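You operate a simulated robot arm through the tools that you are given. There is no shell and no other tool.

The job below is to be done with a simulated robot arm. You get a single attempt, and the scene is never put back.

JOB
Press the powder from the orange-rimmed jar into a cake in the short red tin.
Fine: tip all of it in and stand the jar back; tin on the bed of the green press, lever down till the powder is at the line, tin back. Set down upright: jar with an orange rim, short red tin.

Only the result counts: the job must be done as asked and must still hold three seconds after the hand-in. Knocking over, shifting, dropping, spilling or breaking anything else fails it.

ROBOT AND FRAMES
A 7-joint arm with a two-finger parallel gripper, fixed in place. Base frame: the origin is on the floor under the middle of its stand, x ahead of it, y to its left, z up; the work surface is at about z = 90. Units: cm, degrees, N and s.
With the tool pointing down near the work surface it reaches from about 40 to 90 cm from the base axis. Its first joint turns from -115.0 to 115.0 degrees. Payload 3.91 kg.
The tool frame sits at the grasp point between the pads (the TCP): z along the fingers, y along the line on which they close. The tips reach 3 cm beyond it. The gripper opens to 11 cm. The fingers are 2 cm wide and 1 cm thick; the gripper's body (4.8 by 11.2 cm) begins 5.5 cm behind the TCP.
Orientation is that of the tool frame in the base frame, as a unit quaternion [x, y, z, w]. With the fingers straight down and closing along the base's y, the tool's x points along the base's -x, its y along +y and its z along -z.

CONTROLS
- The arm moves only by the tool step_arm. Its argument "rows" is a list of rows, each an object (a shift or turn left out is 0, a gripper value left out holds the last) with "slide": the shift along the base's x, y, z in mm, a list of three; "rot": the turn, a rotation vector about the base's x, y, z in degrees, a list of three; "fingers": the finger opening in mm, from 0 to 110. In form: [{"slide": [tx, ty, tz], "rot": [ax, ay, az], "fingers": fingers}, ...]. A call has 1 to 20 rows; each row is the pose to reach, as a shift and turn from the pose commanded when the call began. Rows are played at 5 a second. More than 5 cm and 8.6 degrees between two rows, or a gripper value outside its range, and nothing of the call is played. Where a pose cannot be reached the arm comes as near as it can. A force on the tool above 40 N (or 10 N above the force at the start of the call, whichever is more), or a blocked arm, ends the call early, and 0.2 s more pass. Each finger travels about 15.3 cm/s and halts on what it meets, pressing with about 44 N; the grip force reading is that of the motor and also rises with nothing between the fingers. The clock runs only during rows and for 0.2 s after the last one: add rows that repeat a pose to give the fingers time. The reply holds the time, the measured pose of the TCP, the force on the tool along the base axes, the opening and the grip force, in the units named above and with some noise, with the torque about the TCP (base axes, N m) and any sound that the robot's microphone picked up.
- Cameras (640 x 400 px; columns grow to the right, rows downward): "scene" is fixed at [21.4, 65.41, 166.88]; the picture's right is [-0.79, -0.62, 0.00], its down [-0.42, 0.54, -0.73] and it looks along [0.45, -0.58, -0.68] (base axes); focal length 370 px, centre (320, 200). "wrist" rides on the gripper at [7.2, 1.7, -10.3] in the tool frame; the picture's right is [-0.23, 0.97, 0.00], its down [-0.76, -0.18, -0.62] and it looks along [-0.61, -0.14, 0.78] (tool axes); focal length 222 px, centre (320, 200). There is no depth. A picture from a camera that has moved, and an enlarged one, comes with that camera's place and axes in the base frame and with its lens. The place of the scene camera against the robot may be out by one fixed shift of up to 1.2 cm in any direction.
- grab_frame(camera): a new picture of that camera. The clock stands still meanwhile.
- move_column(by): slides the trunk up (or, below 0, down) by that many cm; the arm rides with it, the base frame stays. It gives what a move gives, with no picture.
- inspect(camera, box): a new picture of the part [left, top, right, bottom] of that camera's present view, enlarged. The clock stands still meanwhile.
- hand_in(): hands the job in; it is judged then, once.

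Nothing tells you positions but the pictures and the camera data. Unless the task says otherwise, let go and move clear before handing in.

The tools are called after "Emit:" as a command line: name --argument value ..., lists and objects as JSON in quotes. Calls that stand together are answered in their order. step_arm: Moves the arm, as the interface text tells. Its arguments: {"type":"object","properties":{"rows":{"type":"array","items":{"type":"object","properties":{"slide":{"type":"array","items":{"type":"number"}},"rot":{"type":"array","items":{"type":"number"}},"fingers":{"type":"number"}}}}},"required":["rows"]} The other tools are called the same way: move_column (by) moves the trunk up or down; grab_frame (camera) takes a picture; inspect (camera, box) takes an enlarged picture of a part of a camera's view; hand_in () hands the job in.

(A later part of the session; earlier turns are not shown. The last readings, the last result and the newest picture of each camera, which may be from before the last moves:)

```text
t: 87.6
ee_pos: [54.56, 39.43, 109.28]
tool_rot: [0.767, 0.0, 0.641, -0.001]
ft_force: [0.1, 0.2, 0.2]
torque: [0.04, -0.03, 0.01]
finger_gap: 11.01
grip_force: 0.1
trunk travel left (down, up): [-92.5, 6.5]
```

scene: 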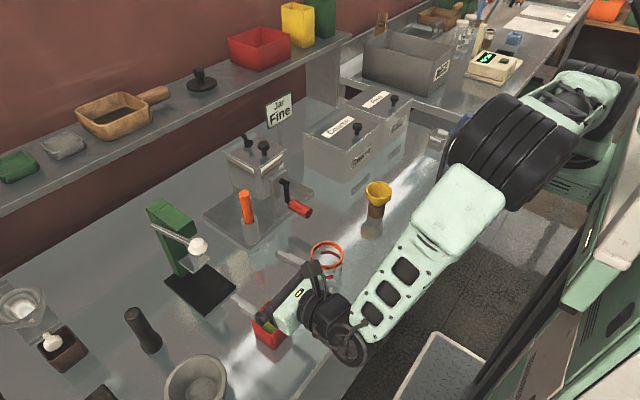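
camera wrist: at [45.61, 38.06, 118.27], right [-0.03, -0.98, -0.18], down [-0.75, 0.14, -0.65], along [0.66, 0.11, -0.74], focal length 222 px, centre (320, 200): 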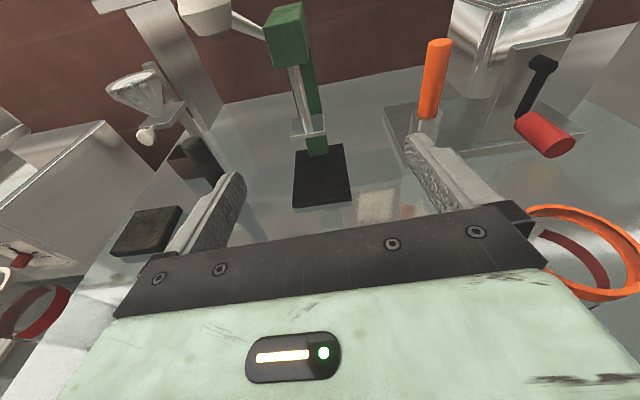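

Roll is corrected. New enlarged views of the press from this exact pose.

Emit:
inspect --camera "wrist" --box '[250, 80, 390, 220]'

Emit:
inspect --camera "wrist" --box '[280, 110, 350, 150]'

```text
2.86 times, centred on (320, 150) of wrist
camera zoom: at [45.58, 37.7, 118.27], right [-0.04, -0.97, -0.22], down [-0.75, 0.18, -0.64], along [0.66, 0.14, -0.74], focal length 635 px, centre (320, 343)
```

zoom: 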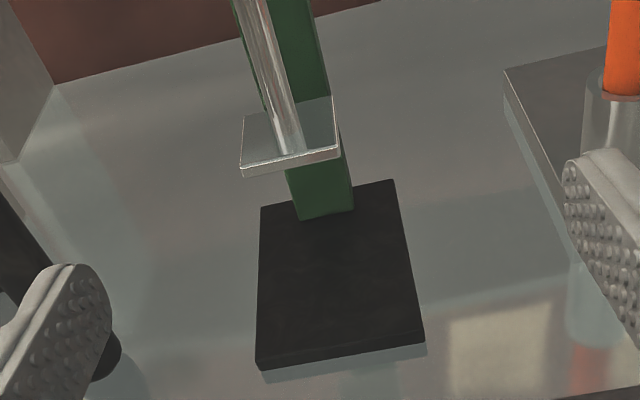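

```text
9.14 times, centred on (315, 130) of wrist
camera zoom: at [45.58, 37.7, 118.27], right [-0.04, -0.97, -0.22], down [-0.75, 0.18, -0.64], along [0.66, 0.14, -0.74], focal length 2031 px, centre (366, 840)
```

zoom: 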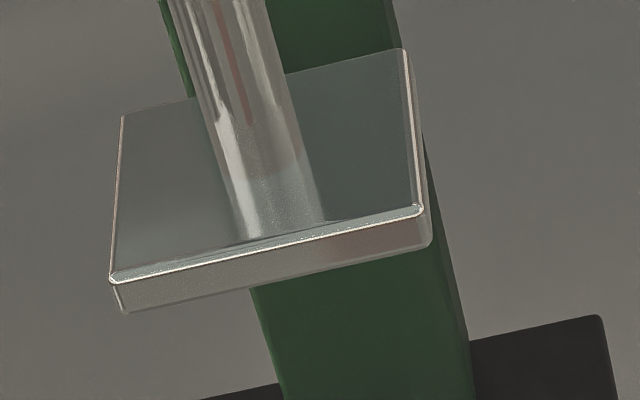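

The press plate centre measures about (74.8, 41.85), its underside near z 101.4. Now I go down over the tin with open fingers.

Emit:
step_arm --rows '[{"slide": [-1, 4, -20]}, {"slide": [-1, 4, -45]}, {"slide": [-1, 4, -70]}, {"slide": [-1, 4, -90]}, {"slide": [-1, 4, -90]}]'

Emit:
inspect --camera "scene" --box '[200, 230, 380, 380]'

Emit:
grab_frame --camera "wrist"

```text
t: 88.8
ee_pos: [54.31, 40.0, 100.21]
tool_rot: [0.767, 0.0, 0.642, 0.0]
ft_force: [0.2, -0.2, 0.4]
torque: [0.02, 0.03, 0.03]
finger_gap: 11.01
grip_force: 0.1
trunk travel left (down, up): [-92.5, 6.5]
```

```text
2.67 times, centred on (290, 305) of scene
camera zoom: at [21.4, 65.41, 166.88], right [-0.79, -0.62, 0.0], down [-0.42, 0.54, -0.73], along [0.45, -0.58, -0.68], focal length 987 px, centre (400, -80)
```

zoom: 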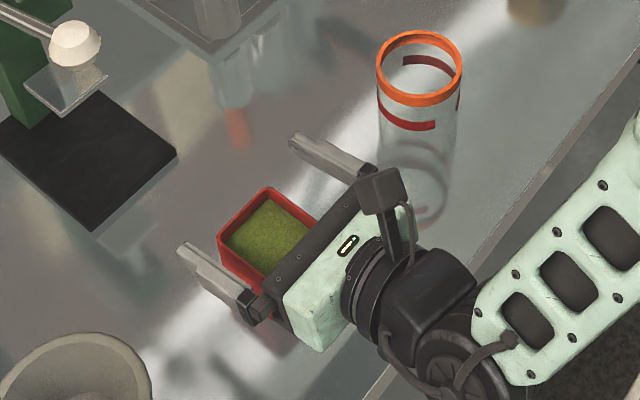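

```text
taken
camera wrist: at [45.42, 38.21, 109.19], right [-0.04, -0.97, -0.22], down [-0.75, 0.18, -0.64], along [0.66, 0.14, -0.74], focal length 222 px, centre (320, 200)
```

wrist: 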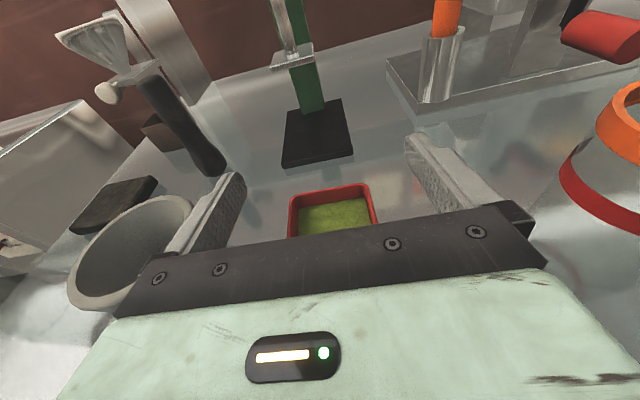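

The tin sits centred between the fingers and matches my position estimate. I zoom once for precision, then descend to grip height.

Emit:
inspect --camera "wrist" --box '[270, 170, 390, 245]'

Emit:
step_arm --rows '[{"slide": [1, -1, -20]}, {"slide": [1, -1, -40]}, {"slide": [1, -1, -55]}, {"slide": [1, -1, -63]}, {"slide": [1, -1, -63]}]'

Emit:
inspect --camera "scene" --box '[200, 230, 380, 380]'

Emit:
grab_frame --camera "wrist"

```text
5.33 times, centred on (330, 208) of wrist
camera zoom: at [45.42, 38.21, 109.19], right [-0.04, -0.97, -0.22], down [-0.75, 0.18, -0.64], along [0.66, 0.14, -0.74], focal length 1185 px, centre (267, 160)
```

zoom: 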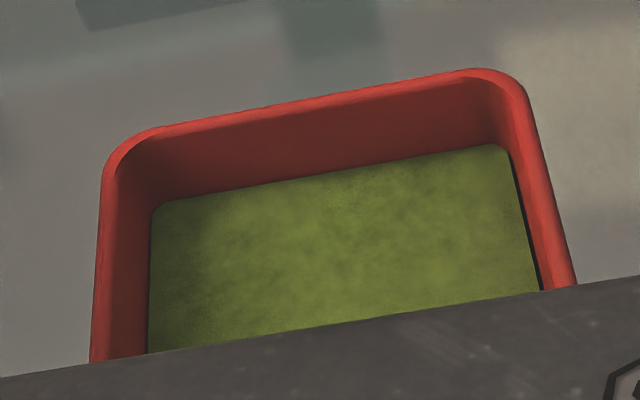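

```text
t: 90.0
ee_pos: [54.42, 39.95, 94.0]
tool_rot: [0.767, 0.001, 0.641, -0.002]
ft_force: [0.2, -0.3, 0.5]
torque: [-0.03, -0.02, 0.0]
finger_gap: 11.01
grip_force: 0.1
trunk travel left (down, up): [-92.5, 6.5]
```

```text
2.67 times, centred on (290, 305) of scene
camera zoom: at [21.4, 65.41, 166.88], right [-0.79, -0.62, 0.0], down [-0.42, 0.54, -0.73], along [0.45, -0.58, -0.68], focal length 987 px, centre (400, -80)
```

zoom: 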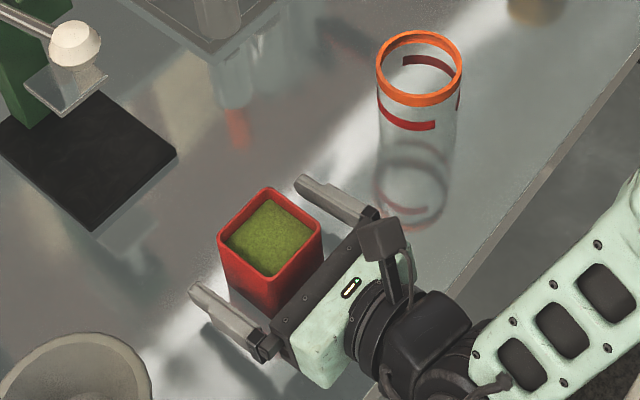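

```text
taken
camera wrist: at [45.48, 38.15, 102.93], right [-0.04, -0.97, -0.22], down [-0.75, 0.18, -0.64], along [0.66, 0.14, -0.74], focal length 222 px, centre (320, 200)
```

wrist: 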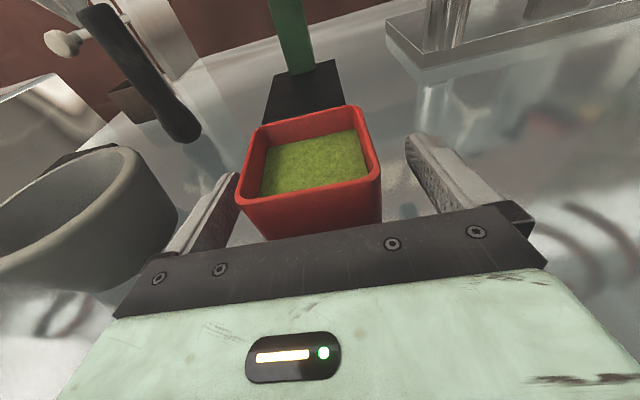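

Fingers are on both sides of the tin at z 94. I close gently.

Emit:
step_arm --rows '[{"fingers": 95}, {"fingers": 82}, {"fingers": 74}, {"fingers": 68}, {"fingers": 65}, {"fingers": 63}, {"fingers": 61}, {"fingers": 59}, {"fingers": 56}, {"fingers": 50}, {"fingers": 45}, {"fingers": 45}, {"fingers": 45}]'

Emit:
inspect --camera "wrist" --box '[220, 90, 400, 240]'

```text
t: 92.8
ee_pos: [54.41, 39.95, 93.99]
tool_rot: [0.767, 0.001, 0.642, -0.001]
ft_force: [0.1, 0.3, 0.8]
torque: [-0.01, -0.02, -0.01]
finger_gap: 6.18
grip_force: 43.7
trunk travel left (down, up): [-92.5, 6.5]
```

```text
2.67 times, centred on (310, 165) of wrist
camera zoom: at [45.49, 38.16, 102.96], right [-0.04, -0.97, -0.22], down [-0.75, 0.18, -0.64], along [0.66, 0.14, -0.74], focal length 592 px, centre (347, 293)
```

zoom: 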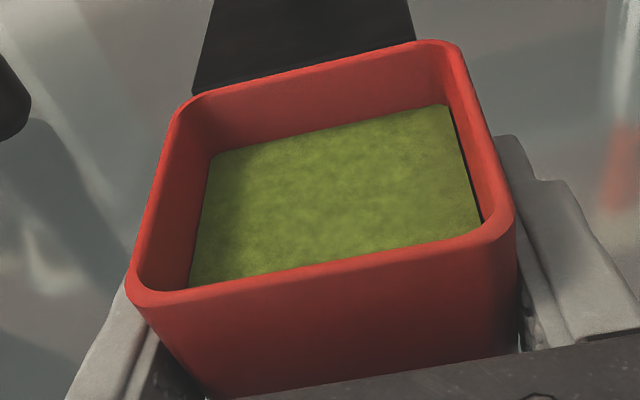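

The tin is gripped (6.18 cm). I lift it a little and check for slipping.

Emit:
step_arm --rows '[{"slide": [0, 0, 2]}, {"slide": [0, 0, 5]}, {"slide": [0, 0, 10]}, {"slide": [0, 0, 15]}, {"slide": [0, 0, 20]}, {"slide": [0, 0, 20]}]'

Emit:
inspect --camera "wrist" --box '[220, 90, 400, 240]'

Emit:
inspect --camera "scene" --box '[200, 230, 380, 380]'

```text
t: 94.2
ee_pos: [54.42, 39.82, 96.11]
tool_rot: [0.767, 0.0, 0.641, -0.001]
ft_force: [0.0, -0.2, -0.9]
torque: [0.01, -0.04, -0.01]
finger_gap: 6.16
grip_force: 44.2
trunk travel left (down, up): [-92.5, 6.5]
```

```text
2.67 times, centred on (310, 165) of wrist
camera zoom: at [45.44, 38.08, 105.03], right [-0.04, -0.97, -0.22], down [-0.75, 0.18, -0.64], along [0.66, 0.14, -0.74], focal length 592 px, centre (347, 293)
```

zoom: 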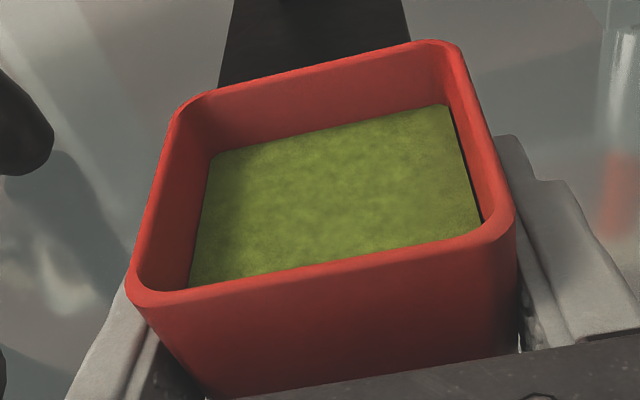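

```text
2.67 times, centred on (290, 305) of scene
camera zoom: at [21.4, 65.41, 166.88], right [-0.79, -0.62, 0.0], down [-0.42, 0.54, -0.73], along [0.45, -0.58, -0.68], focal length 987 px, centre (400, -80)
```

zoom: 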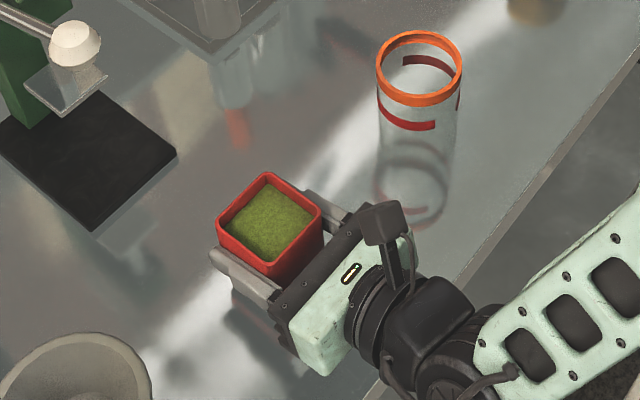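

No slip this time. I carry the tin low toward the press, stopping in front of the bed to check alignment.

Emit:
step_arm --rows '[{"slide": [10, 5, 3]}, {"slide": [30, 10, 6]}, {"slide": [50, 15, 6]}, {"slide": [70, 20, 6]}, {"slide": [90, 20, 6]}, {"slide": [100, 20, 6]}, {"slide": [100, 20, 6]}]'

Emit:
grab_frame --camera "wrist"

Emit:
inspect --camera "scene" --box '[140, 180, 340, 340]'

```text
t: 95.8
ee_pos: [64.4, 41.91, 96.82]
tool_rot: [0.768, 0.0, 0.641, 0.0]
ft_force: [0.0, -0.1, -2.3]
torque: [0.0, -0.01, -0.01]
finger_gap: 6.15
grip_force: 44.1
trunk travel left (down, up): [-92.5, 6.5]
```

```text
taken
camera wrist: at [55.53, 40.13, 105.73], right [-0.04, -0.97, -0.22], down [-0.75, 0.18, -0.64], along [0.66, 0.14, -0.74], focal length 222 px, centre (320, 200)
```

wrist: 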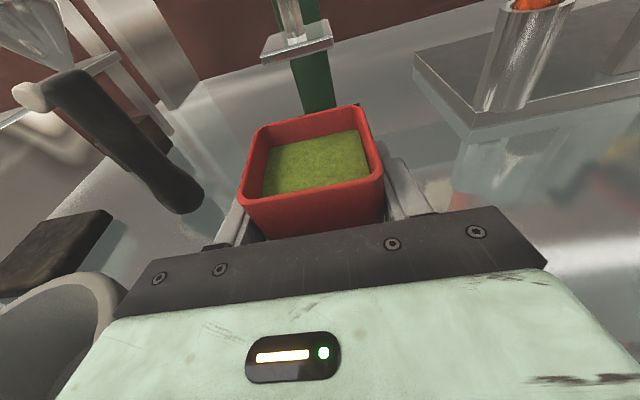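

```text
2.50 times, centred on (240, 260) of scene
camera zoom: at [21.4, 65.41, 166.88], right [-0.79, -0.62, 0.0], down [-0.42, 0.54, -0.73], along [0.45, -0.58, -0.68], focal length 926 px, centre (520, 50)
```

zoom: 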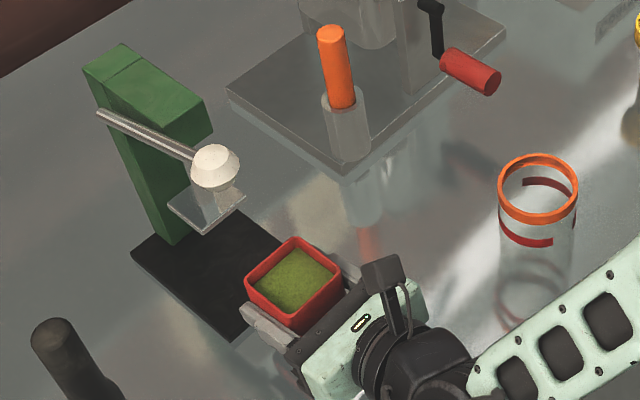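

The wrist view shows plate and tin together, so I enlarge it to align them.

Emit:
inspect --camera "wrist" --box '[230, 10, 400, 110]'

Emit:
inspect --camera "wrist" --box '[230, 90, 400, 240]'

```text
3.76 times, centred on (315, 60) of wrist
camera zoom: at [55.53, 40.13, 105.73], right [-0.04, -0.97, -0.22], down [-0.75, 0.18, -0.64], along [0.66, 0.14, -0.74], focal length 836 px, centre (339, 727)
```

zoom: 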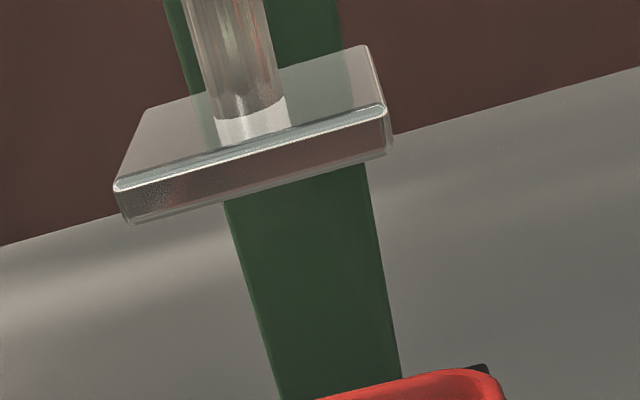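

```text
2.67 times, centred on (315, 165) of wrist
camera zoom: at [55.53, 40.13, 105.73], right [-0.04, -0.97, -0.22], down [-0.75, 0.18, -0.64], along [0.66, 0.14, -0.74], focal length 592 px, centre (333, 293)
```

zoom: 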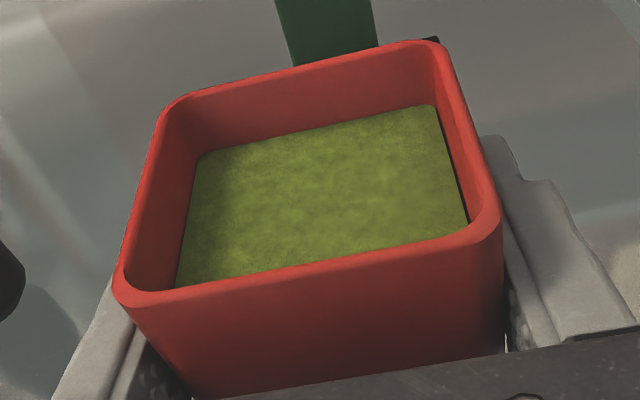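

Plate spans y 39.5–44.36 with underside at z≈101.3; the tin top is at ≈99.8, so it passes below. I move in, stopping 7 mm short for a check.

Emit:
step_arm --rows '[{"slide": [15, 1, 0]}, {"slide": [30, 1, 0]}, {"slide": [45, 1, 0]}, {"slide": [60, 1, 0]}, {"slide": [75, 1, 0]}, {"slide": [88, 1, 0]}, {"slide": [96, 1, 0]}, {"slide": [96, 1, 0]}]'

Emit:
grab_frame --camera "wrist"

Emit:
inspect --camera "wrist" --box '[230, 60, 400, 220]'

Emit:
inspect --camera "scene" --box '[140, 180, 340, 340]'

```text
t: 97.6
ee_pos: [73.99, 41.95, 96.56]
tool_rot: [0.767, 0.001, 0.642, 0.0]
ft_force: [-0.1, -0.2, -1.4]
torque: [0.01, 0.0, 0.0]
finger_gap: 6.17
grip_force: 43.9
trunk travel left (down, up): [-92.5, 6.5]
```

```text
taken
camera wrist: at [65.03, 40.19, 105.55], right [-0.04, -0.97, -0.22], down [-0.75, 0.18, -0.64], along [0.66, 0.14, -0.74], focal length 222 px, centre (320, 200)
```

wrist: 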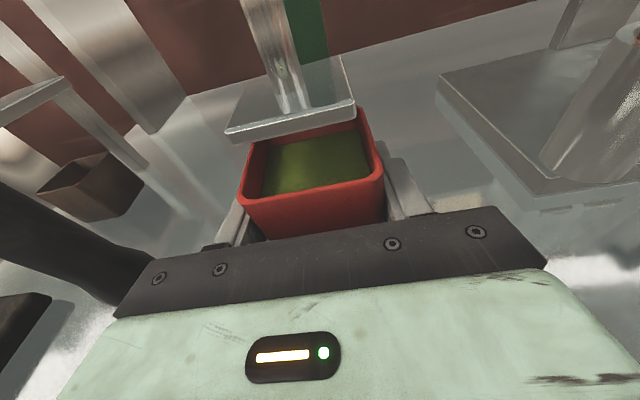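

```text
2.50 times, centred on (315, 140) of wrist
camera zoom: at [65.03, 40.19, 105.55], right [-0.04, -0.97, -0.22], down [-0.75, 0.18, -0.64], along [0.66, 0.14, -0.74], focal length 555 px, centre (332, 350)
```

zoom: 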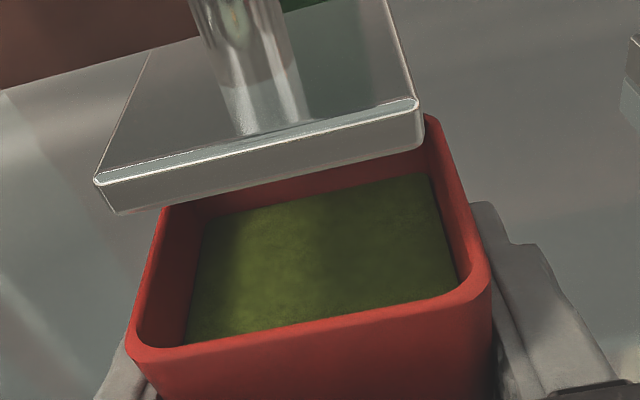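

```text
2.50 times, centred on (240, 260) of scene
camera zoom: at [21.4, 65.41, 166.88], right [-0.79, -0.62, 0.0], down [-0.42, 0.54, -0.73], along [0.45, -0.58, -0.68], focal length 926 px, centre (520, 50)
```

zoom: 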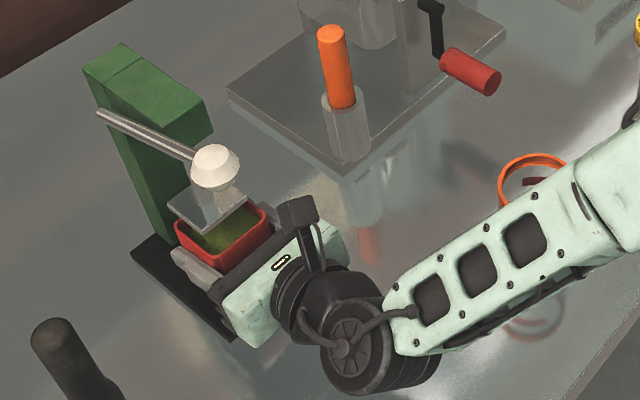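

The tin is centred in y with the plate; it needs about 8.7 mm more in x. I move that and lower carefully toward the bed.

Emit:
step_arm --rows '[{"slide": [3, 0.5, 0]}, {"slide": [6, 0.5, 0]}, {"slide": [8.7, 0.5, 0]}, {"slide": [8.7, 0.5, 0]}, {"slide": [8.7, 0.5, -3]}, {"slide": [8.7, 0.5, -6]}, {"slide": [8.7, 0.5, -9]}, {"slide": [8.7, 0.5, -9]}]'

Emit:
inspect --camera "wrist" --box '[230, 60, 400, 220]'

Emit:
inspect --camera "scene" --box '[150, 200, 290, 320]'

```text
t: 99.4
ee_pos: [74.99, 41.99, 95.79]
tool_rot: [0.767, 0.0, 0.641, -0.001]
ft_force: [-0.4, 0.3, -3.2]
torque: [-0.01, 0.02, 0.0]
finger_gap: 6.16
grip_force: 44.6
trunk travel left (down, up): [-92.5, 6.5]
```

```text
2.50 times, centred on (315, 140) of wrist
camera zoom: at [65.99, 40.2, 104.74], right [-0.04, -0.97, -0.22], down [-0.75, 0.18, -0.64], along [0.66, 0.14, -0.74], focal length 555 px, centre (332, 350)
```

zoom: 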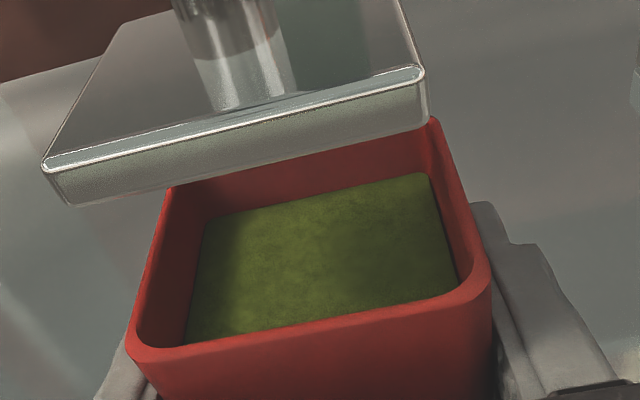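

```text
3.33 times, centred on (220, 260) of scene
camera zoom: at [21.4, 65.41, 166.88], right [-0.79, -0.62, 0.0], down [-0.42, 0.54, -0.73], along [0.45, -0.58, -0.68], focal length 1234 px, centre (653, 0)
```

zoom: 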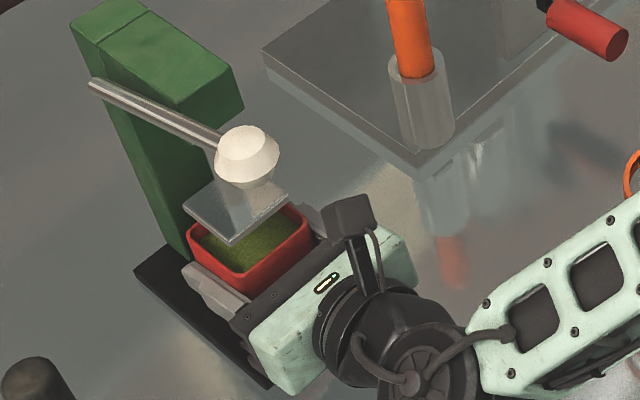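

Alignment looks right (tin centre ≈ (74.9, 41.9)). I lower further in small steps until it touches the bed.

Emit:
step_arm --rows '[{"slide": [0, 0, -2]}, {"slide": [0, 0, -3]}, {"slide": [0, 0, -3]}]'

Emit:
step_arm --rows '[{"slide": [0, 0, -1.5]}, {"slide": [0, 0, -2.5]}, {"slide": [0, 0, -2.5]}]'

```text
t: 100.2
ee_pos: [75.18, 42.94, 97.62]
tool_rot: [0.764, -0.005, 0.645, -0.011]
ft_force: [-1.1, -0.5, -2.0]
torque: [0.02, 0.01, -0.02]
finger_gap: 6.18
grip_force: 44.0
out of reach, approached as far as the arm can: row 1
trunk travel left (down, up): [-92.5, 6.5]
```

```text
t: 101.2
ee_pos: [75.16, 43.48, 98.17]
tool_rot: [0.762, -0.007, 0.648, -0.016]
ft_force: [-0.6, 0.7, -2.2]
torque: [0.01, 0.03, 0.03]
finger_gap: 6.18
grip_force: 43.9
out of reach, approached as far as the arm can: row 1, 2, 3
trunk travel left (down, up): [-92.5, 6.5]
stopped in row 3: the arm was blocked; the commanded pose is now the measured one
```

The arm reached a limit and drifted up and to +y. I look at the situation before anything else.

Emit:
inspect --camera "scene" --box '[150, 200, 290, 320]'

Emit:
grab_frame --camera "scene"

Emit:
inspect --camera "wrist" --box '[230, 60, 400, 220]'

```text
3.33 times, centred on (220, 260) of scene
camera zoom: at [21.4, 65.41, 166.88], right [-0.79, -0.62, 0.0], down [-0.42, 0.54, -0.73], along [0.45, -0.58, -0.68], focal length 1234 px, centre (653, 0)
```

zoom: 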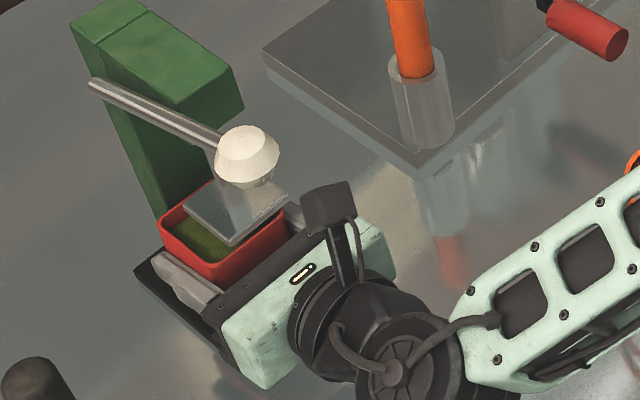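

```text
taken
```

scene: 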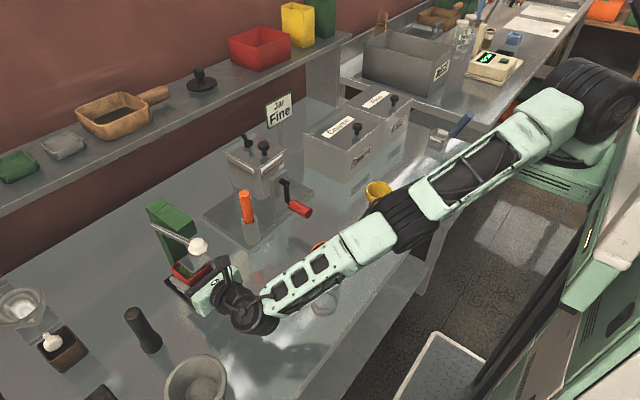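

```text
2.50 times, centred on (315, 140) of wrist
camera zoom: at [66.08, 41.27, 106.95], right [-0.03, -0.97, -0.26], down [-0.74, 0.19, -0.65], along [0.67, 0.17, -0.72], focal length 555 px, centre (332, 350)
```

zoom: 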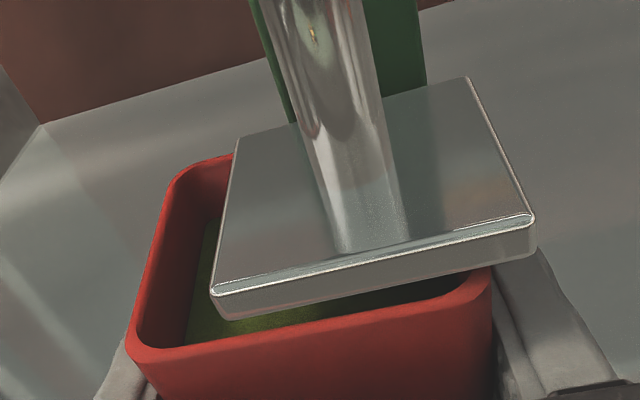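

The arm is stretched almost straight, so I need a lower trunk. First I lower the trunk by 1 cm to clear the plate, then retract from the press.

Emit:
move_column --by -1.0

Emit:
inspect --camera "wrist" --box '[230, 60, 400, 220]'

```text
t: 101.8
ee_pos: [75.17, 43.43, 97.24]
tool_rot: [0.761, -0.008, 0.648, -0.015]
ft_force: [-0.1, 0.0, -1.8]
torque: [-0.02, 0.01, -0.03]
finger_gap: 6.16
grip_force: 44.3
trunk travel left (down, up): [-91.5, 7.5]
```

```text
2.50 times, centred on (315, 140) of wrist
camera zoom: at [66.1, 41.23, 105.91], right [-0.03, -0.97, -0.26], down [-0.74, 0.19, -0.65], along [0.67, 0.17, -0.72], focal length 555 px, centre (332, 350)
```

zoom: 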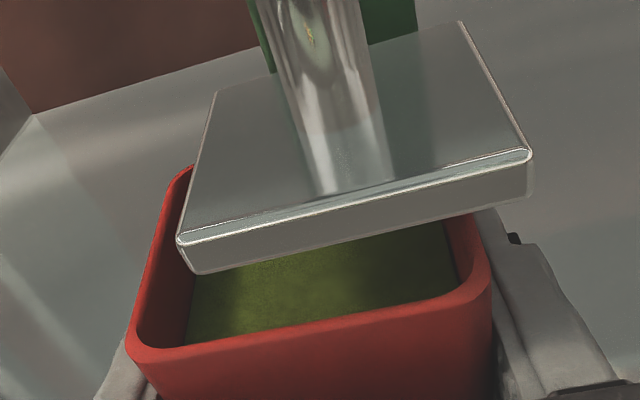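

Clearance is good now. I retract along −x.

Emit:
step_arm --rows '[{"slide": [-15, 0, 0]}, {"slide": [-30, 0, 0]}, {"slide": [-50, 0, 0]}, {"slide": [-70, 0, 0]}, {"slide": [-90, 0, 0]}, {"slide": [-110, 0, 0]}, {"slide": [-130, 0, 5]}, {"slide": [-130, 0, 5]}]'

Emit:
grab_frame --camera "scene"

```text
t: 103.8
ee_pos: [64.26, 48.72, 98.18]
tool_rot: [0.755, -0.019, 0.655, -0.029]
ft_force: [-0.2, -0.1, -2.8]
torque: [-0.04, 0.02, 0.0]
finger_gap: 6.19
grip_force: 44.6
out of reach, approached as far as the arm can: row 1, 2, 3, 4, 5, 6, 7, 8
trunk travel left (down, up): [-91.5, 7.5]
stopped in row 8: the arm was blocked; the commanded pose is now the measured one
```

```text
taken
```

scene: 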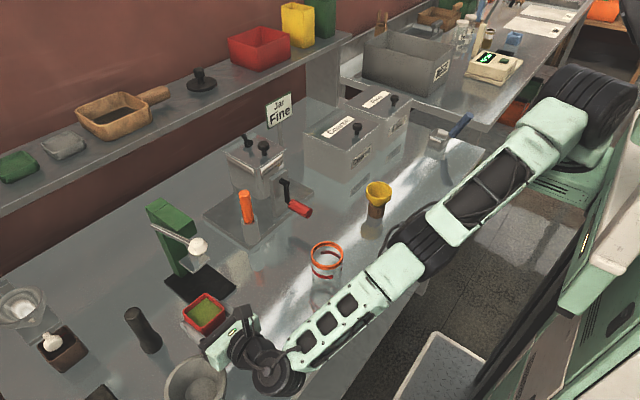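

The stop seems to come from the wrist pitch limit (forearm too flat relative to a level tool), so a higher trunk should help rather than a lower one. I raise the trunk in open space and then bring the arm back into a good posture.

Emit:
move_column --by 5.0

Emit:
grab_frame --camera "scene"

Emit:
grab_frame --camera "wrist"

```text
t: 104.7
ee_pos: [64.2, 48.68, 103.09]
tool_rot: [0.755, -0.018, 0.655, -0.028]
ft_force: [0.6, -0.7, -2.6]
torque: [-0.01, 0.0, -0.02]
finger_gap: 6.17
grip_force: 44.3
trunk travel left (down, up): [-96.5, 2.5]
```

```text
taken
```

scene: 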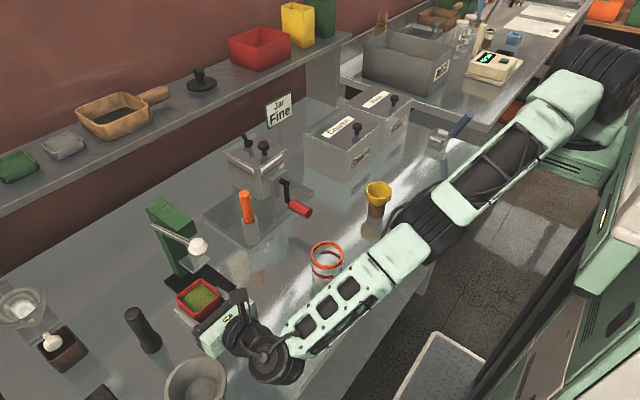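

```text
taken
camera wrist: at [55.05, 46.26, 111.57], right [-0.02, -0.96, -0.29], down [-0.73, 0.22, -0.65], along [0.69, 0.2, -0.7], focal length 222 px, centre (320, 200)
```

wrist: 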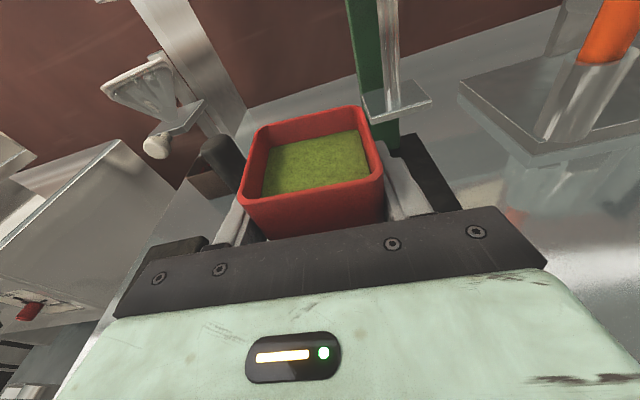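

I bring the arm back toward the posture that worked earlier (near the tin's home, away from the mortar), and see whether it recovers.

Emit:
step_arm --rows '[{"slide": [0, -20, 0]}, {"slide": [-10, -40, 0]}, {"slide": [-25, -60, 0]}, {"slide": [-45, -70, 0]}, {"slide": [-65, -75, 0]}, {"slide": [-85, -80, 0]}, {"slide": [-100, -85, 0]}, {"slide": [-100, -85, 0]}, {"slide": [-100, -85, 0]}]'

Emit:
grab_frame --camera "scene"

```text
t: 106.9
ee_pos: [56.94, 50.5, 102.38]
tool_rot: [0.748, -0.038, 0.661, -0.053]
ft_force: [-0.2, -0.2, -1.8]
torque: [0.01, -0.01, -0.04]
finger_gap: 6.19
grip_force: 43.9
out of reach, approached as far as the arm can: row 1, 2, 3, 4, 5, 6, 7, 8, 9
trunk travel left (down, up): [-96.5, 2.5]
stopped in row 9: the arm was blocked; the commanded pose is now the measured one
```

```text
taken
```

scene: 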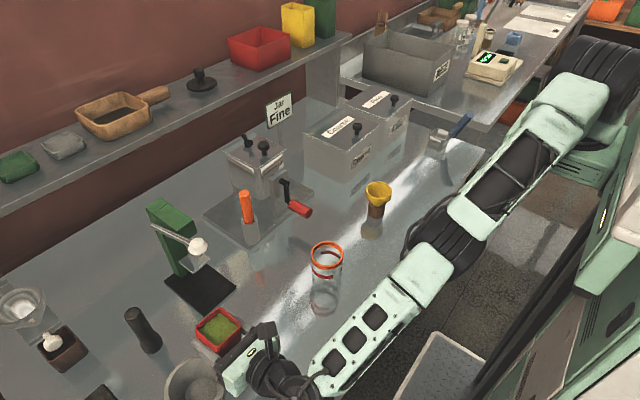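

The arm has drifted into a bad elbow posture. I let the tool yaw toward the direction the forearm points (relieving the wrist), moving away from the mortar, keeping the tin level.

Emit:
step_arm --rows '[{"slide": [0, 0, 5], "rot": [0, 0, 6]}, {"slide": [-2, -5, 10], "rot": [0, 0, 12]}, {"slide": [-4, -10, 15], "rot": [0, 0, 18]}, {"slide": [-6, -15, 20], "rot": [0, 0, 24]}, {"slide": [-8, -20, 20], "rot": [0, 0, 30]}, {"slide": [-10, -25, 20], "rot": [0, 0, 36]}, {"slide": [-12, -30, 20], "rot": [0, 0, 42]}, {"slide": [-12, -30, 20], "rot": [0, 0, 42]}, {"slide": [-12, -30, 20], "rot": [0, 0, 42]}]'

Emit:
grab_frame --camera "scene"

```text
t: 108.7
ee_pos: [53.76, 64.42, 105.55]
tool_rot: [0.669, 0.218, 0.617, -0.352]
ft_force: [-0.5, 0.4, -0.9]
torque: [-0.04, 0.01, -0.04]
finger_gap: 6.19
grip_force: 44.0
out of reach, approached as far as the arm can: row 1, 2, 3, 4, 5, 6, 7, 8
trunk travel left (down, up): [-96.5, 2.5]
stopped in row 8: the arm was blocked; the commanded pose is now the measured one
```

```text
taken
```

scene: 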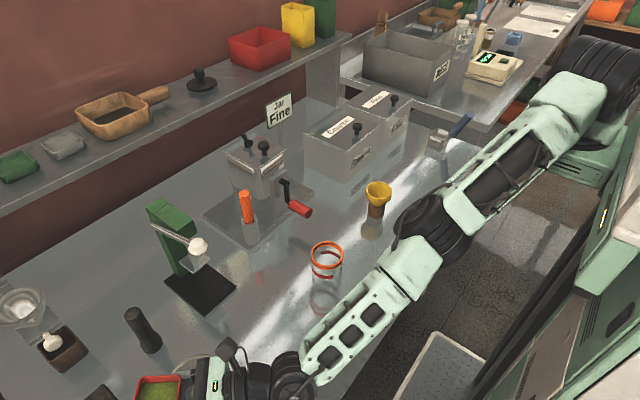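

The elbow seems locked straight, so inward commands only swing the arm; the tin is now tilted ~16°. First I level the tin with small steps, moving slightly down to make the elbow bend.

Emit:
step_arm --rows '[{"slide": [0, 0, -5], "rot": [-4, -0.3, 0]}, {"slide": [0, 0, -10], "rot": [-8, -0.6, 0]}, {"slide": [0, 0, -10], "rot": [-8, -0.6, 0]}]'

Emit:
grab_frame --camera "wrist"

```text
t: 109.5
ee_pos: [53.77, 64.29, 102.78]
tool_rot: [0.692, 0.266, 0.601, -0.298]
ft_force: [0.4, 0.2, -1.9]
torque: [0.06, -0.01, 0.0]
finger_gap: 6.18
grip_force: 44.4
out of reach, approached as far as the arm can: row 2, 3
trunk travel left (down, up): [-96.5, 2.5]
```

```text
taken
camera wrist: at [48.98, 55.54, 110.82], right [0.68, -0.66, -0.32], down [-0.65, -0.34, -0.68], along [0.34, 0.66, -0.67], focal length 222 px, centre (320, 200)
```

wrist: 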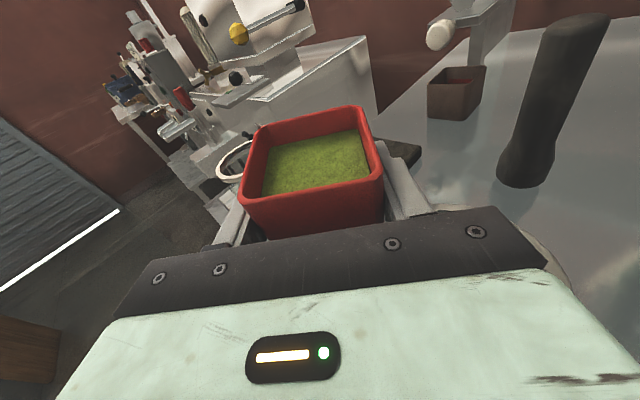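

That worked: tilt is down to ~7°. I continue leveling and pull gently downward/inward, checking the posture.

Emit:
step_arm --rows '[{"slide": [0, 0, -2], "rot": [-3.5, -0.4, 0]}, {"slide": [0, 0, -4], "rot": [-6.9, -0.8, 0]}, {"slide": [0, 0, -4], "rot": [-6.9, -0.8, 0]}]'

Emit:
grab_frame --camera "scene"

Emit:
inspect --camera "wrist" --box '[220, 90, 400, 240]'

```text
t: 110.3
ee_pos: [53.85, 64.04, 103.1]
tool_rot: [0.704, 0.302, 0.59, -0.256]
ft_force: [0.6, -0.9, -1.4]
torque: [0.02, 0.02, 0.03]
finger_gap: 6.18
grip_force: 44.3
trunk travel left (down, up): [-96.5, 2.5]
```

```text
taken
```

scene: 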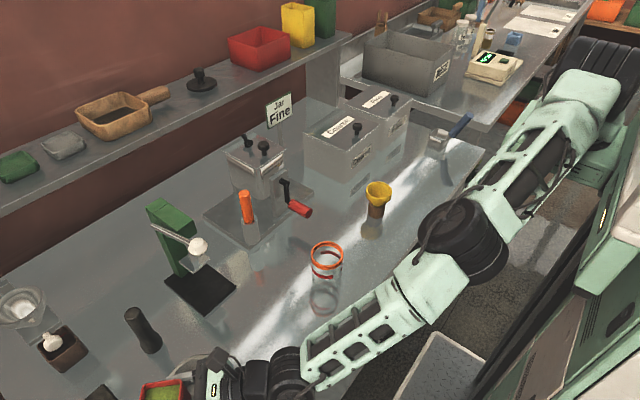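

```text
2.67 times, centred on (310, 165) of wrist
camera zoom: at [48.91, 56.26, 112.03], right [0.68, -0.7, -0.23], down [-0.64, -0.42, -0.64], along [0.35, 0.58, -0.73], focal length 592 px, centre (347, 293)
```

zoom: 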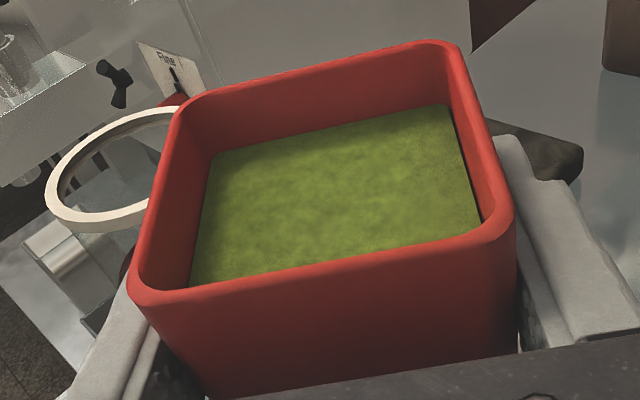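

The arm is free again and the tin is level with its powder intact. I bring it back inward slowly, keeping it level.

Emit:
step_arm --rows '[{"slide": [-3, -10, 3]}, {"slide": [-6, -25, 6]}, {"slide": [-9, -40, 9]}, {"slide": [-12, -55, 12]}, {"slide": [-15, -70, 15]}, {"slide": [-18, -85, 18]}, {"slide": [-20, -100, 20]}, {"slide": [-20, -100, 20]}]'

Emit:
grab_frame --camera "scene"

```text
t: 112.3
ee_pos: [57.99, 50.15, 104.49]
tool_rot: [0.719, 0.271, 0.601, -0.22]
ft_force: [0.0, 0.7, -2.4]
torque: [0.0, 0.01, -0.02]
finger_gap: 6.18
grip_force: 44.5
trunk travel left (down, up): [-96.5, 2.5]
stopped in row 8: the arm was blocked; the commanded pose is now the measured one
```

```text
taken
```

scene: 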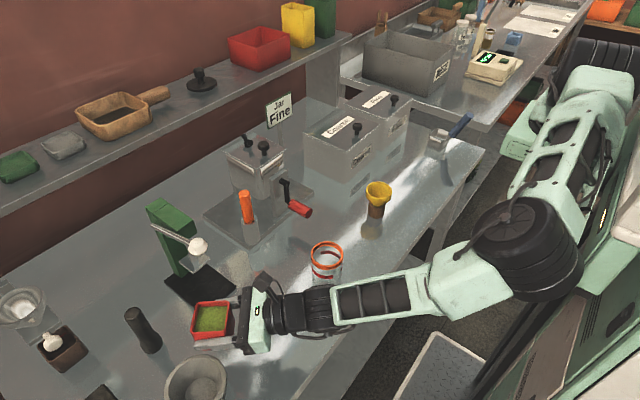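

The elbow is now low on the robot side, but the tin is level and safe. I try moving it toward open bench in front of the press, turning the tool back a bit.

Emit:
step_arm --rows '[{"slide": [4, -10, 0], "rot": [0, 0, -2]}, {"slide": [8, -22, 0], "rot": [0, 0, -5]}, {"slide": [10, -34, 0], "rot": [0, 0, -8]}, {"slide": [12, -46, 0], "rot": [0, 0, -11]}, {"slide": [14, -58, 0], "rot": [0, 0, -14]}, {"slide": [16, -70, 0], "rot": [0, 0, -17]}, {"slide": [16, -80, 0], "rot": [0, 0, -20]}, {"slide": [16, -80, 0], "rot": [0, 0, -20]}]'

Emit:
grab_frame --camera "scene"

```text
t: 114.1
ee_pos: [59.53, 42.22, 104.73]
tool_rot: [0.755, 0.143, 0.63, -0.114]
ft_force: [0.7, 0.7, -1.6]
torque: [0.0, 0.0, -0.02]
finger_gap: 6.21
grip_force: 43.7
trunk travel left (down, up): [-96.5, 2.5]
```

```text
taken
```

scene: 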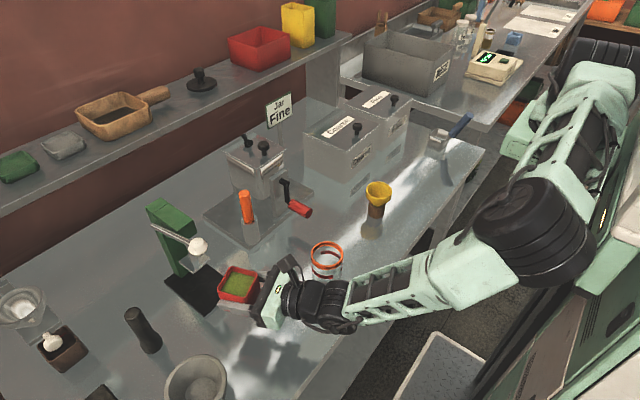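

This pose is reached exactly. I turn the tool to point straight along +x here and check.

Emit:
step_arm --rows '[{"rot": [0, 0, -4]}, {"rot": [0, 0, -8]}, {"rot": [0, 0, -12]}, {"rot": [0, 0, -16]}, {"rot": [0, 0, -20]}, {"rot": [0, 0, -21]}, {"rot": [0, 0, -21]}]'

Emit:
grab_frame --camera "scene"

Emit:
grab_frame --camera "wrist"

```text
t: 115.7
ee_pos: [59.46, 42.26, 104.66]
tool_rot: [0.768, 0.003, 0.641, 0.003]
ft_force: [-1.1, -0.1, -2.2]
torque: [-0.01, 0.0, 0.02]
finger_gap: 6.19
grip_force: 44.7
trunk travel left (down, up): [-96.5, 2.5]
```

```text
taken
```

scene: 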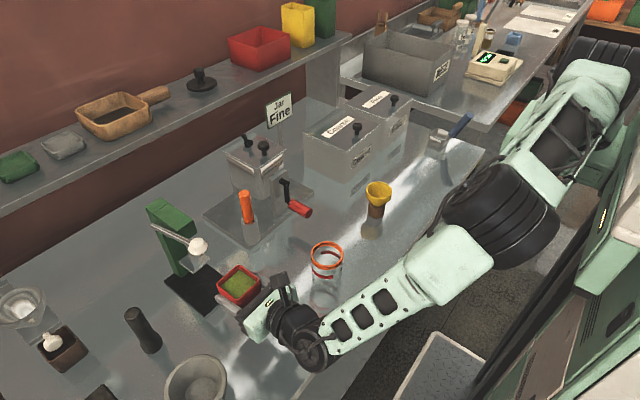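

```text
taken
camera wrist: at [50.58, 40.55, 113.62], right [-0.04, -0.98, -0.22], down [-0.75, 0.17, -0.64], along [0.66, 0.14, -0.74], focal length 222 px, centre (320, 200)
```

wrist: 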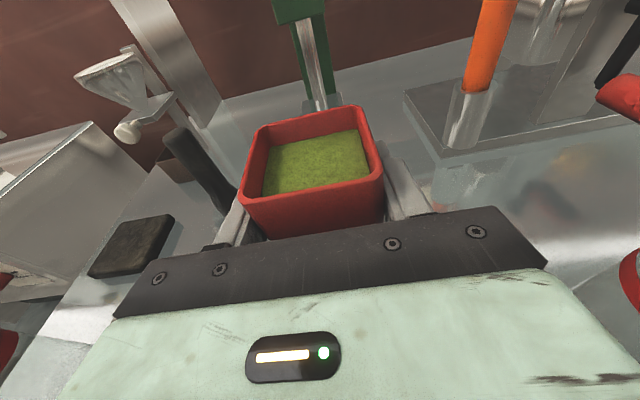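

Fully recovered: level and square at (59.5, 42.3, 104.7). Now I gain reach by lowering the trunk in steps, raising the arm in between, all over the free bench in front of the press.

Emit:
move_column --by -7.0

Emit:
step_arm --rows '[{"slide": [0, 0, 15]}, {"slide": [0, 0, 35]}, {"slide": [0, 0, 55]}, {"slide": [0, 0, 75]}, {"slide": [0, 0, 75]}]'

Emit:
grab_frame --camera "scene"

```text
t: 116.7
ee_pos: [59.51, 42.19, 97.66]
tool_rot: [0.768, 0.004, 0.641, 0.002]
ft_force: [-0.5, -0.4, -2.3]
torque: [-0.03, 0.02, 0.04]
finger_gap: 6.14
grip_force: 43.7
trunk travel left (down, up): [-89.5, 9.5]
```

```text
t: 117.9
ee_pos: [59.37, 42.14, 105.3]
tool_rot: [0.768, 0.004, 0.64, 0.002]
ft_force: [-0.5, 0.9, -1.6]
torque: [0.03, -0.01, 0.0]
finger_gap: 6.16
grip_force: 43.9
trunk travel left (down, up): [-89.5, 9.5]
```

```text
taken
```

scene: 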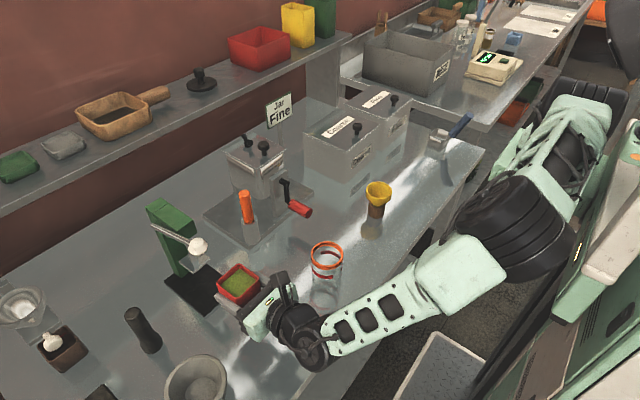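

Good. I repeat: trunk down, arm up, trunk down.

Emit:
move_column --by -7.5

Emit:
step_arm --rows '[{"slide": [0, 0, 15]}, {"slide": [0, 0, 35]}, {"slide": [0, 0, 55]}, {"slide": [0, 0, 75]}, {"slide": [0, 0, 75]}]'

Emit:
grab_frame --camera "scene"

```text
t: 119.1
ee_pos: [59.45, 42.38, 97.7]
tool_rot: [0.768, 0.003, 0.641, 0.003]
ft_force: [0.2, -0.2, -2.0]
torque: [0.03, 0.02, -0.01]
finger_gap: 6.16
grip_force: 43.4
trunk travel left (down, up): [-82.0, 17.0]
```

```text
t: 120.3
ee_pos: [59.61, 42.32, 105.17]
tool_rot: [0.768, 0.003, 0.641, 0.003]
ft_force: [-0.3, -0.4, -2.3]
torque: [0.01, -0.02, -0.04]
finger_gap: 6.17
grip_force: 43.8
trunk travel left (down, up): [-82.0, 17.0]
```

```text
taken
```

scene: 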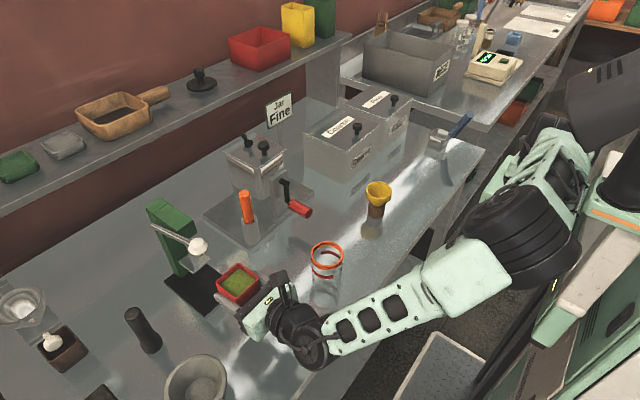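

One more trunk step down, which leaves the tin at carrying height.

Emit:
move_column --by -7.5

Emit:
grab_frame --camera "scene"

Emit:
inspect --camera "wrist" --box '[220, 20, 400, 240]'

```text
t: 121.4
ee_pos: [59.54, 42.3, 97.58]
tool_rot: [0.767, 0.003, 0.641, 0.002]
ft_force: [-1.0, -0.1, -1.3]
torque: [-0.02, -0.02, -0.03]
finger_gap: 6.19
grip_force: 43.8
trunk travel left (down, up): [-74.5, 24.5]
```

```text
taken
```

scene: 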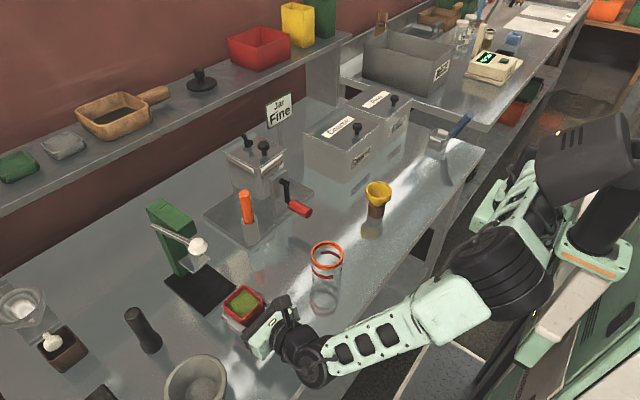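

```text
1.82 times, centred on (310, 130) of wrist
camera zoom: at [50.66, 40.56, 106.59], right [-0.04, -0.98, -0.22], down [-0.75, 0.17, -0.64], along [0.66, 0.14, -0.74], focal length 404 px, centre (338, 327)
```

zoom: 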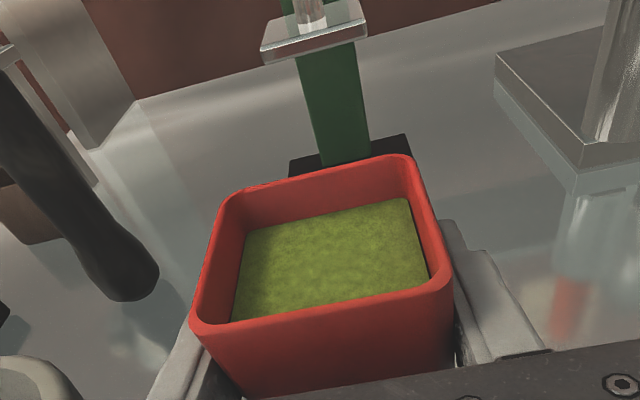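

Ready. I move in along +x again under the plate, stopping just short for a check.

Emit:
step_arm --rows '[{"slide": [15, -1, -2], "rot": [0.2, 0, 0]}, {"slide": [35, -2, -5], "rot": [0.4, 0, 0]}, {"slide": [55, -3, -7], "rot": [0.4, 0, 0]}, {"slide": [75, -3, -7], "rot": [0.4, 0, 0]}, {"slide": [95, -3, -7], "rot": [0.4, 0, 0]}, {"slide": [110, -3, -7], "rot": [0.4, 0, 0]}, {"slide": [125, -3, -7], "rot": [0.4, 0, 0]}, {"slide": [135, -3, -7], "rot": [0.4, 0, 0]}, {"slide": [143, -3, -7], "rot": [0.4, 0, 0]}, {"slide": [143, -3, -7], "rot": [0.4, 0, 0]}]'

Emit:
inspect --camera "wrist" --box '[230, 60, 400, 220]'

Emit:
grab_frame --camera "scene"

```text
t: 123.6
ee_pos: [73.71, 41.97, 96.75]
tool_rot: [0.768, 0.001, 0.641, 0.0]
ft_force: [-0.4, 0.3, -1.3]
torque: [0.0, 0.02, -0.01]
finger_gap: 6.15
grip_force: 44.2
trunk travel left (down, up): [-74.5, 24.5]
```

```text
2.50 times, centred on (315, 140) of wrist
camera zoom: at [64.88, 40.24, 105.8], right [-0.04, -0.97, -0.22], down [-0.75, 0.18, -0.64], along [0.66, 0.14, -0.74], focal length 555 px, centre (332, 350)
```

zoom: 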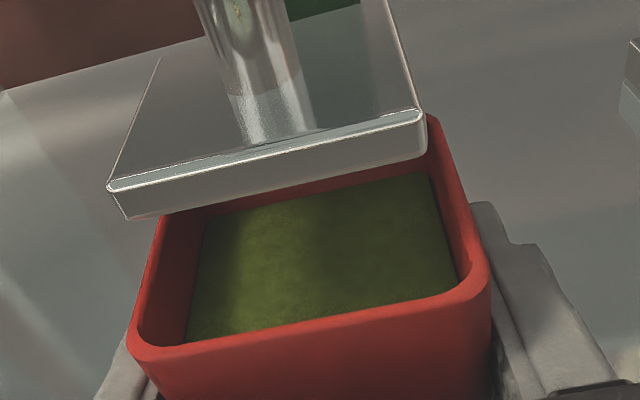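

```text
taken
```

scene: 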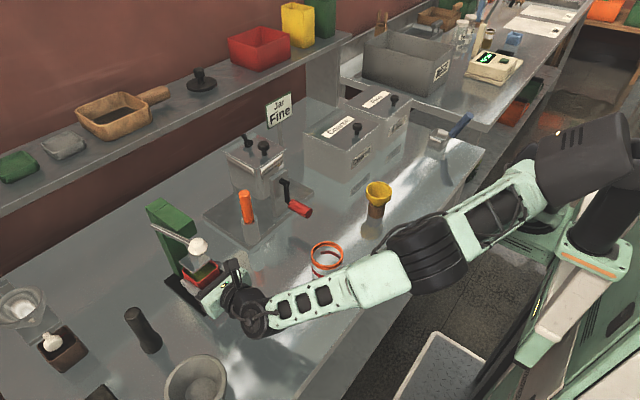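

Reach is fine now. Tin needs +10.5 mm in x; y is centred. I move and lower in small steps.

Emit:
step_arm --rows '[{"slide": [4, 0, 0]}, {"slide": [8, 0, 0]}, {"slide": [10.5, 0, 0]}, {"slide": [10.5, 0, -4]}, {"slide": [10.5, 0, -8]}, {"slide": [10.5, 0, -10]}, {"slide": [10.5, 0, -10]}]'

Emit:
inspect --camera "wrist" --box '[230, 60, 400, 220]'

```text
t: 125.2
ee_pos: [75.02, 41.94, 95.95]
tool_rot: [0.768, 0.001, 0.64, 0.0]
ft_force: [0.8, 0.4, -1.9]
torque: [0.02, 0.01, -0.02]
finger_gap: 6.2
grip_force: 44.2
trunk travel left (down, up): [-74.5, 24.5]
```

```text
2.50 times, centred on (315, 140) of wrist
camera zoom: at [66.03, 40.21, 104.84], right [-0.04, -0.97, -0.22], down [-0.75, 0.18, -0.64], along [0.66, 0.14, -0.74], focal length 555 px, centre (332, 350)
```

zoom: 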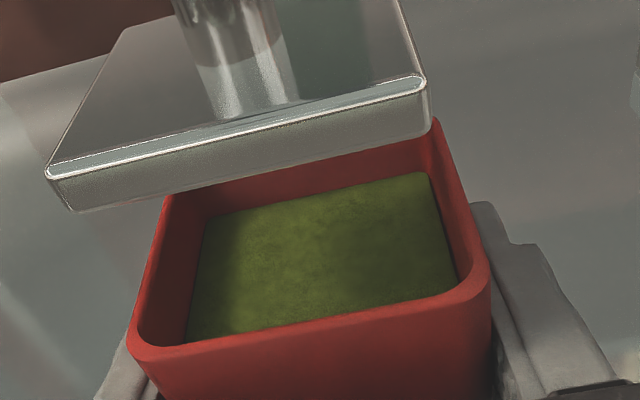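

Aligned within about half a millimetre to a millimetre. I lower on until contact.

Emit:
step_arm --rows '[{"slide": [0, 0, -2]}, {"slide": [0, 0, -3]}, {"slide": [0, 0, -3]}]'

Emit:
step_arm --rows '[{"slide": [0, 0, -1.5]}, {"slide": [0, 0, -2.5]}, {"slide": [0, 0, -2.5]}]'

```text
t: 126.0
ee_pos: [74.93, 42.02, 95.61]
tool_rot: [0.768, 0.002, 0.641, -0.001]
ft_force: [-0.4, 0.4, -2.0]
torque: [0.02, 0.0, 0.0]
finger_gap: 6.18
grip_force: 44.1
trunk travel left (down, up): [-74.5, 24.5]
```

```text
t: 126.8
ee_pos: [74.71, 41.98, 95.37]
tool_rot: [0.767, 0.001, 0.641, 0.0]
ft_force: [0.9, 1.4, -2.7]
torque: [0.0, -0.01, 0.0]
finger_gap: 6.16
grip_force: 43.9
trunk travel left (down, up): [-74.5, 24.5]
```

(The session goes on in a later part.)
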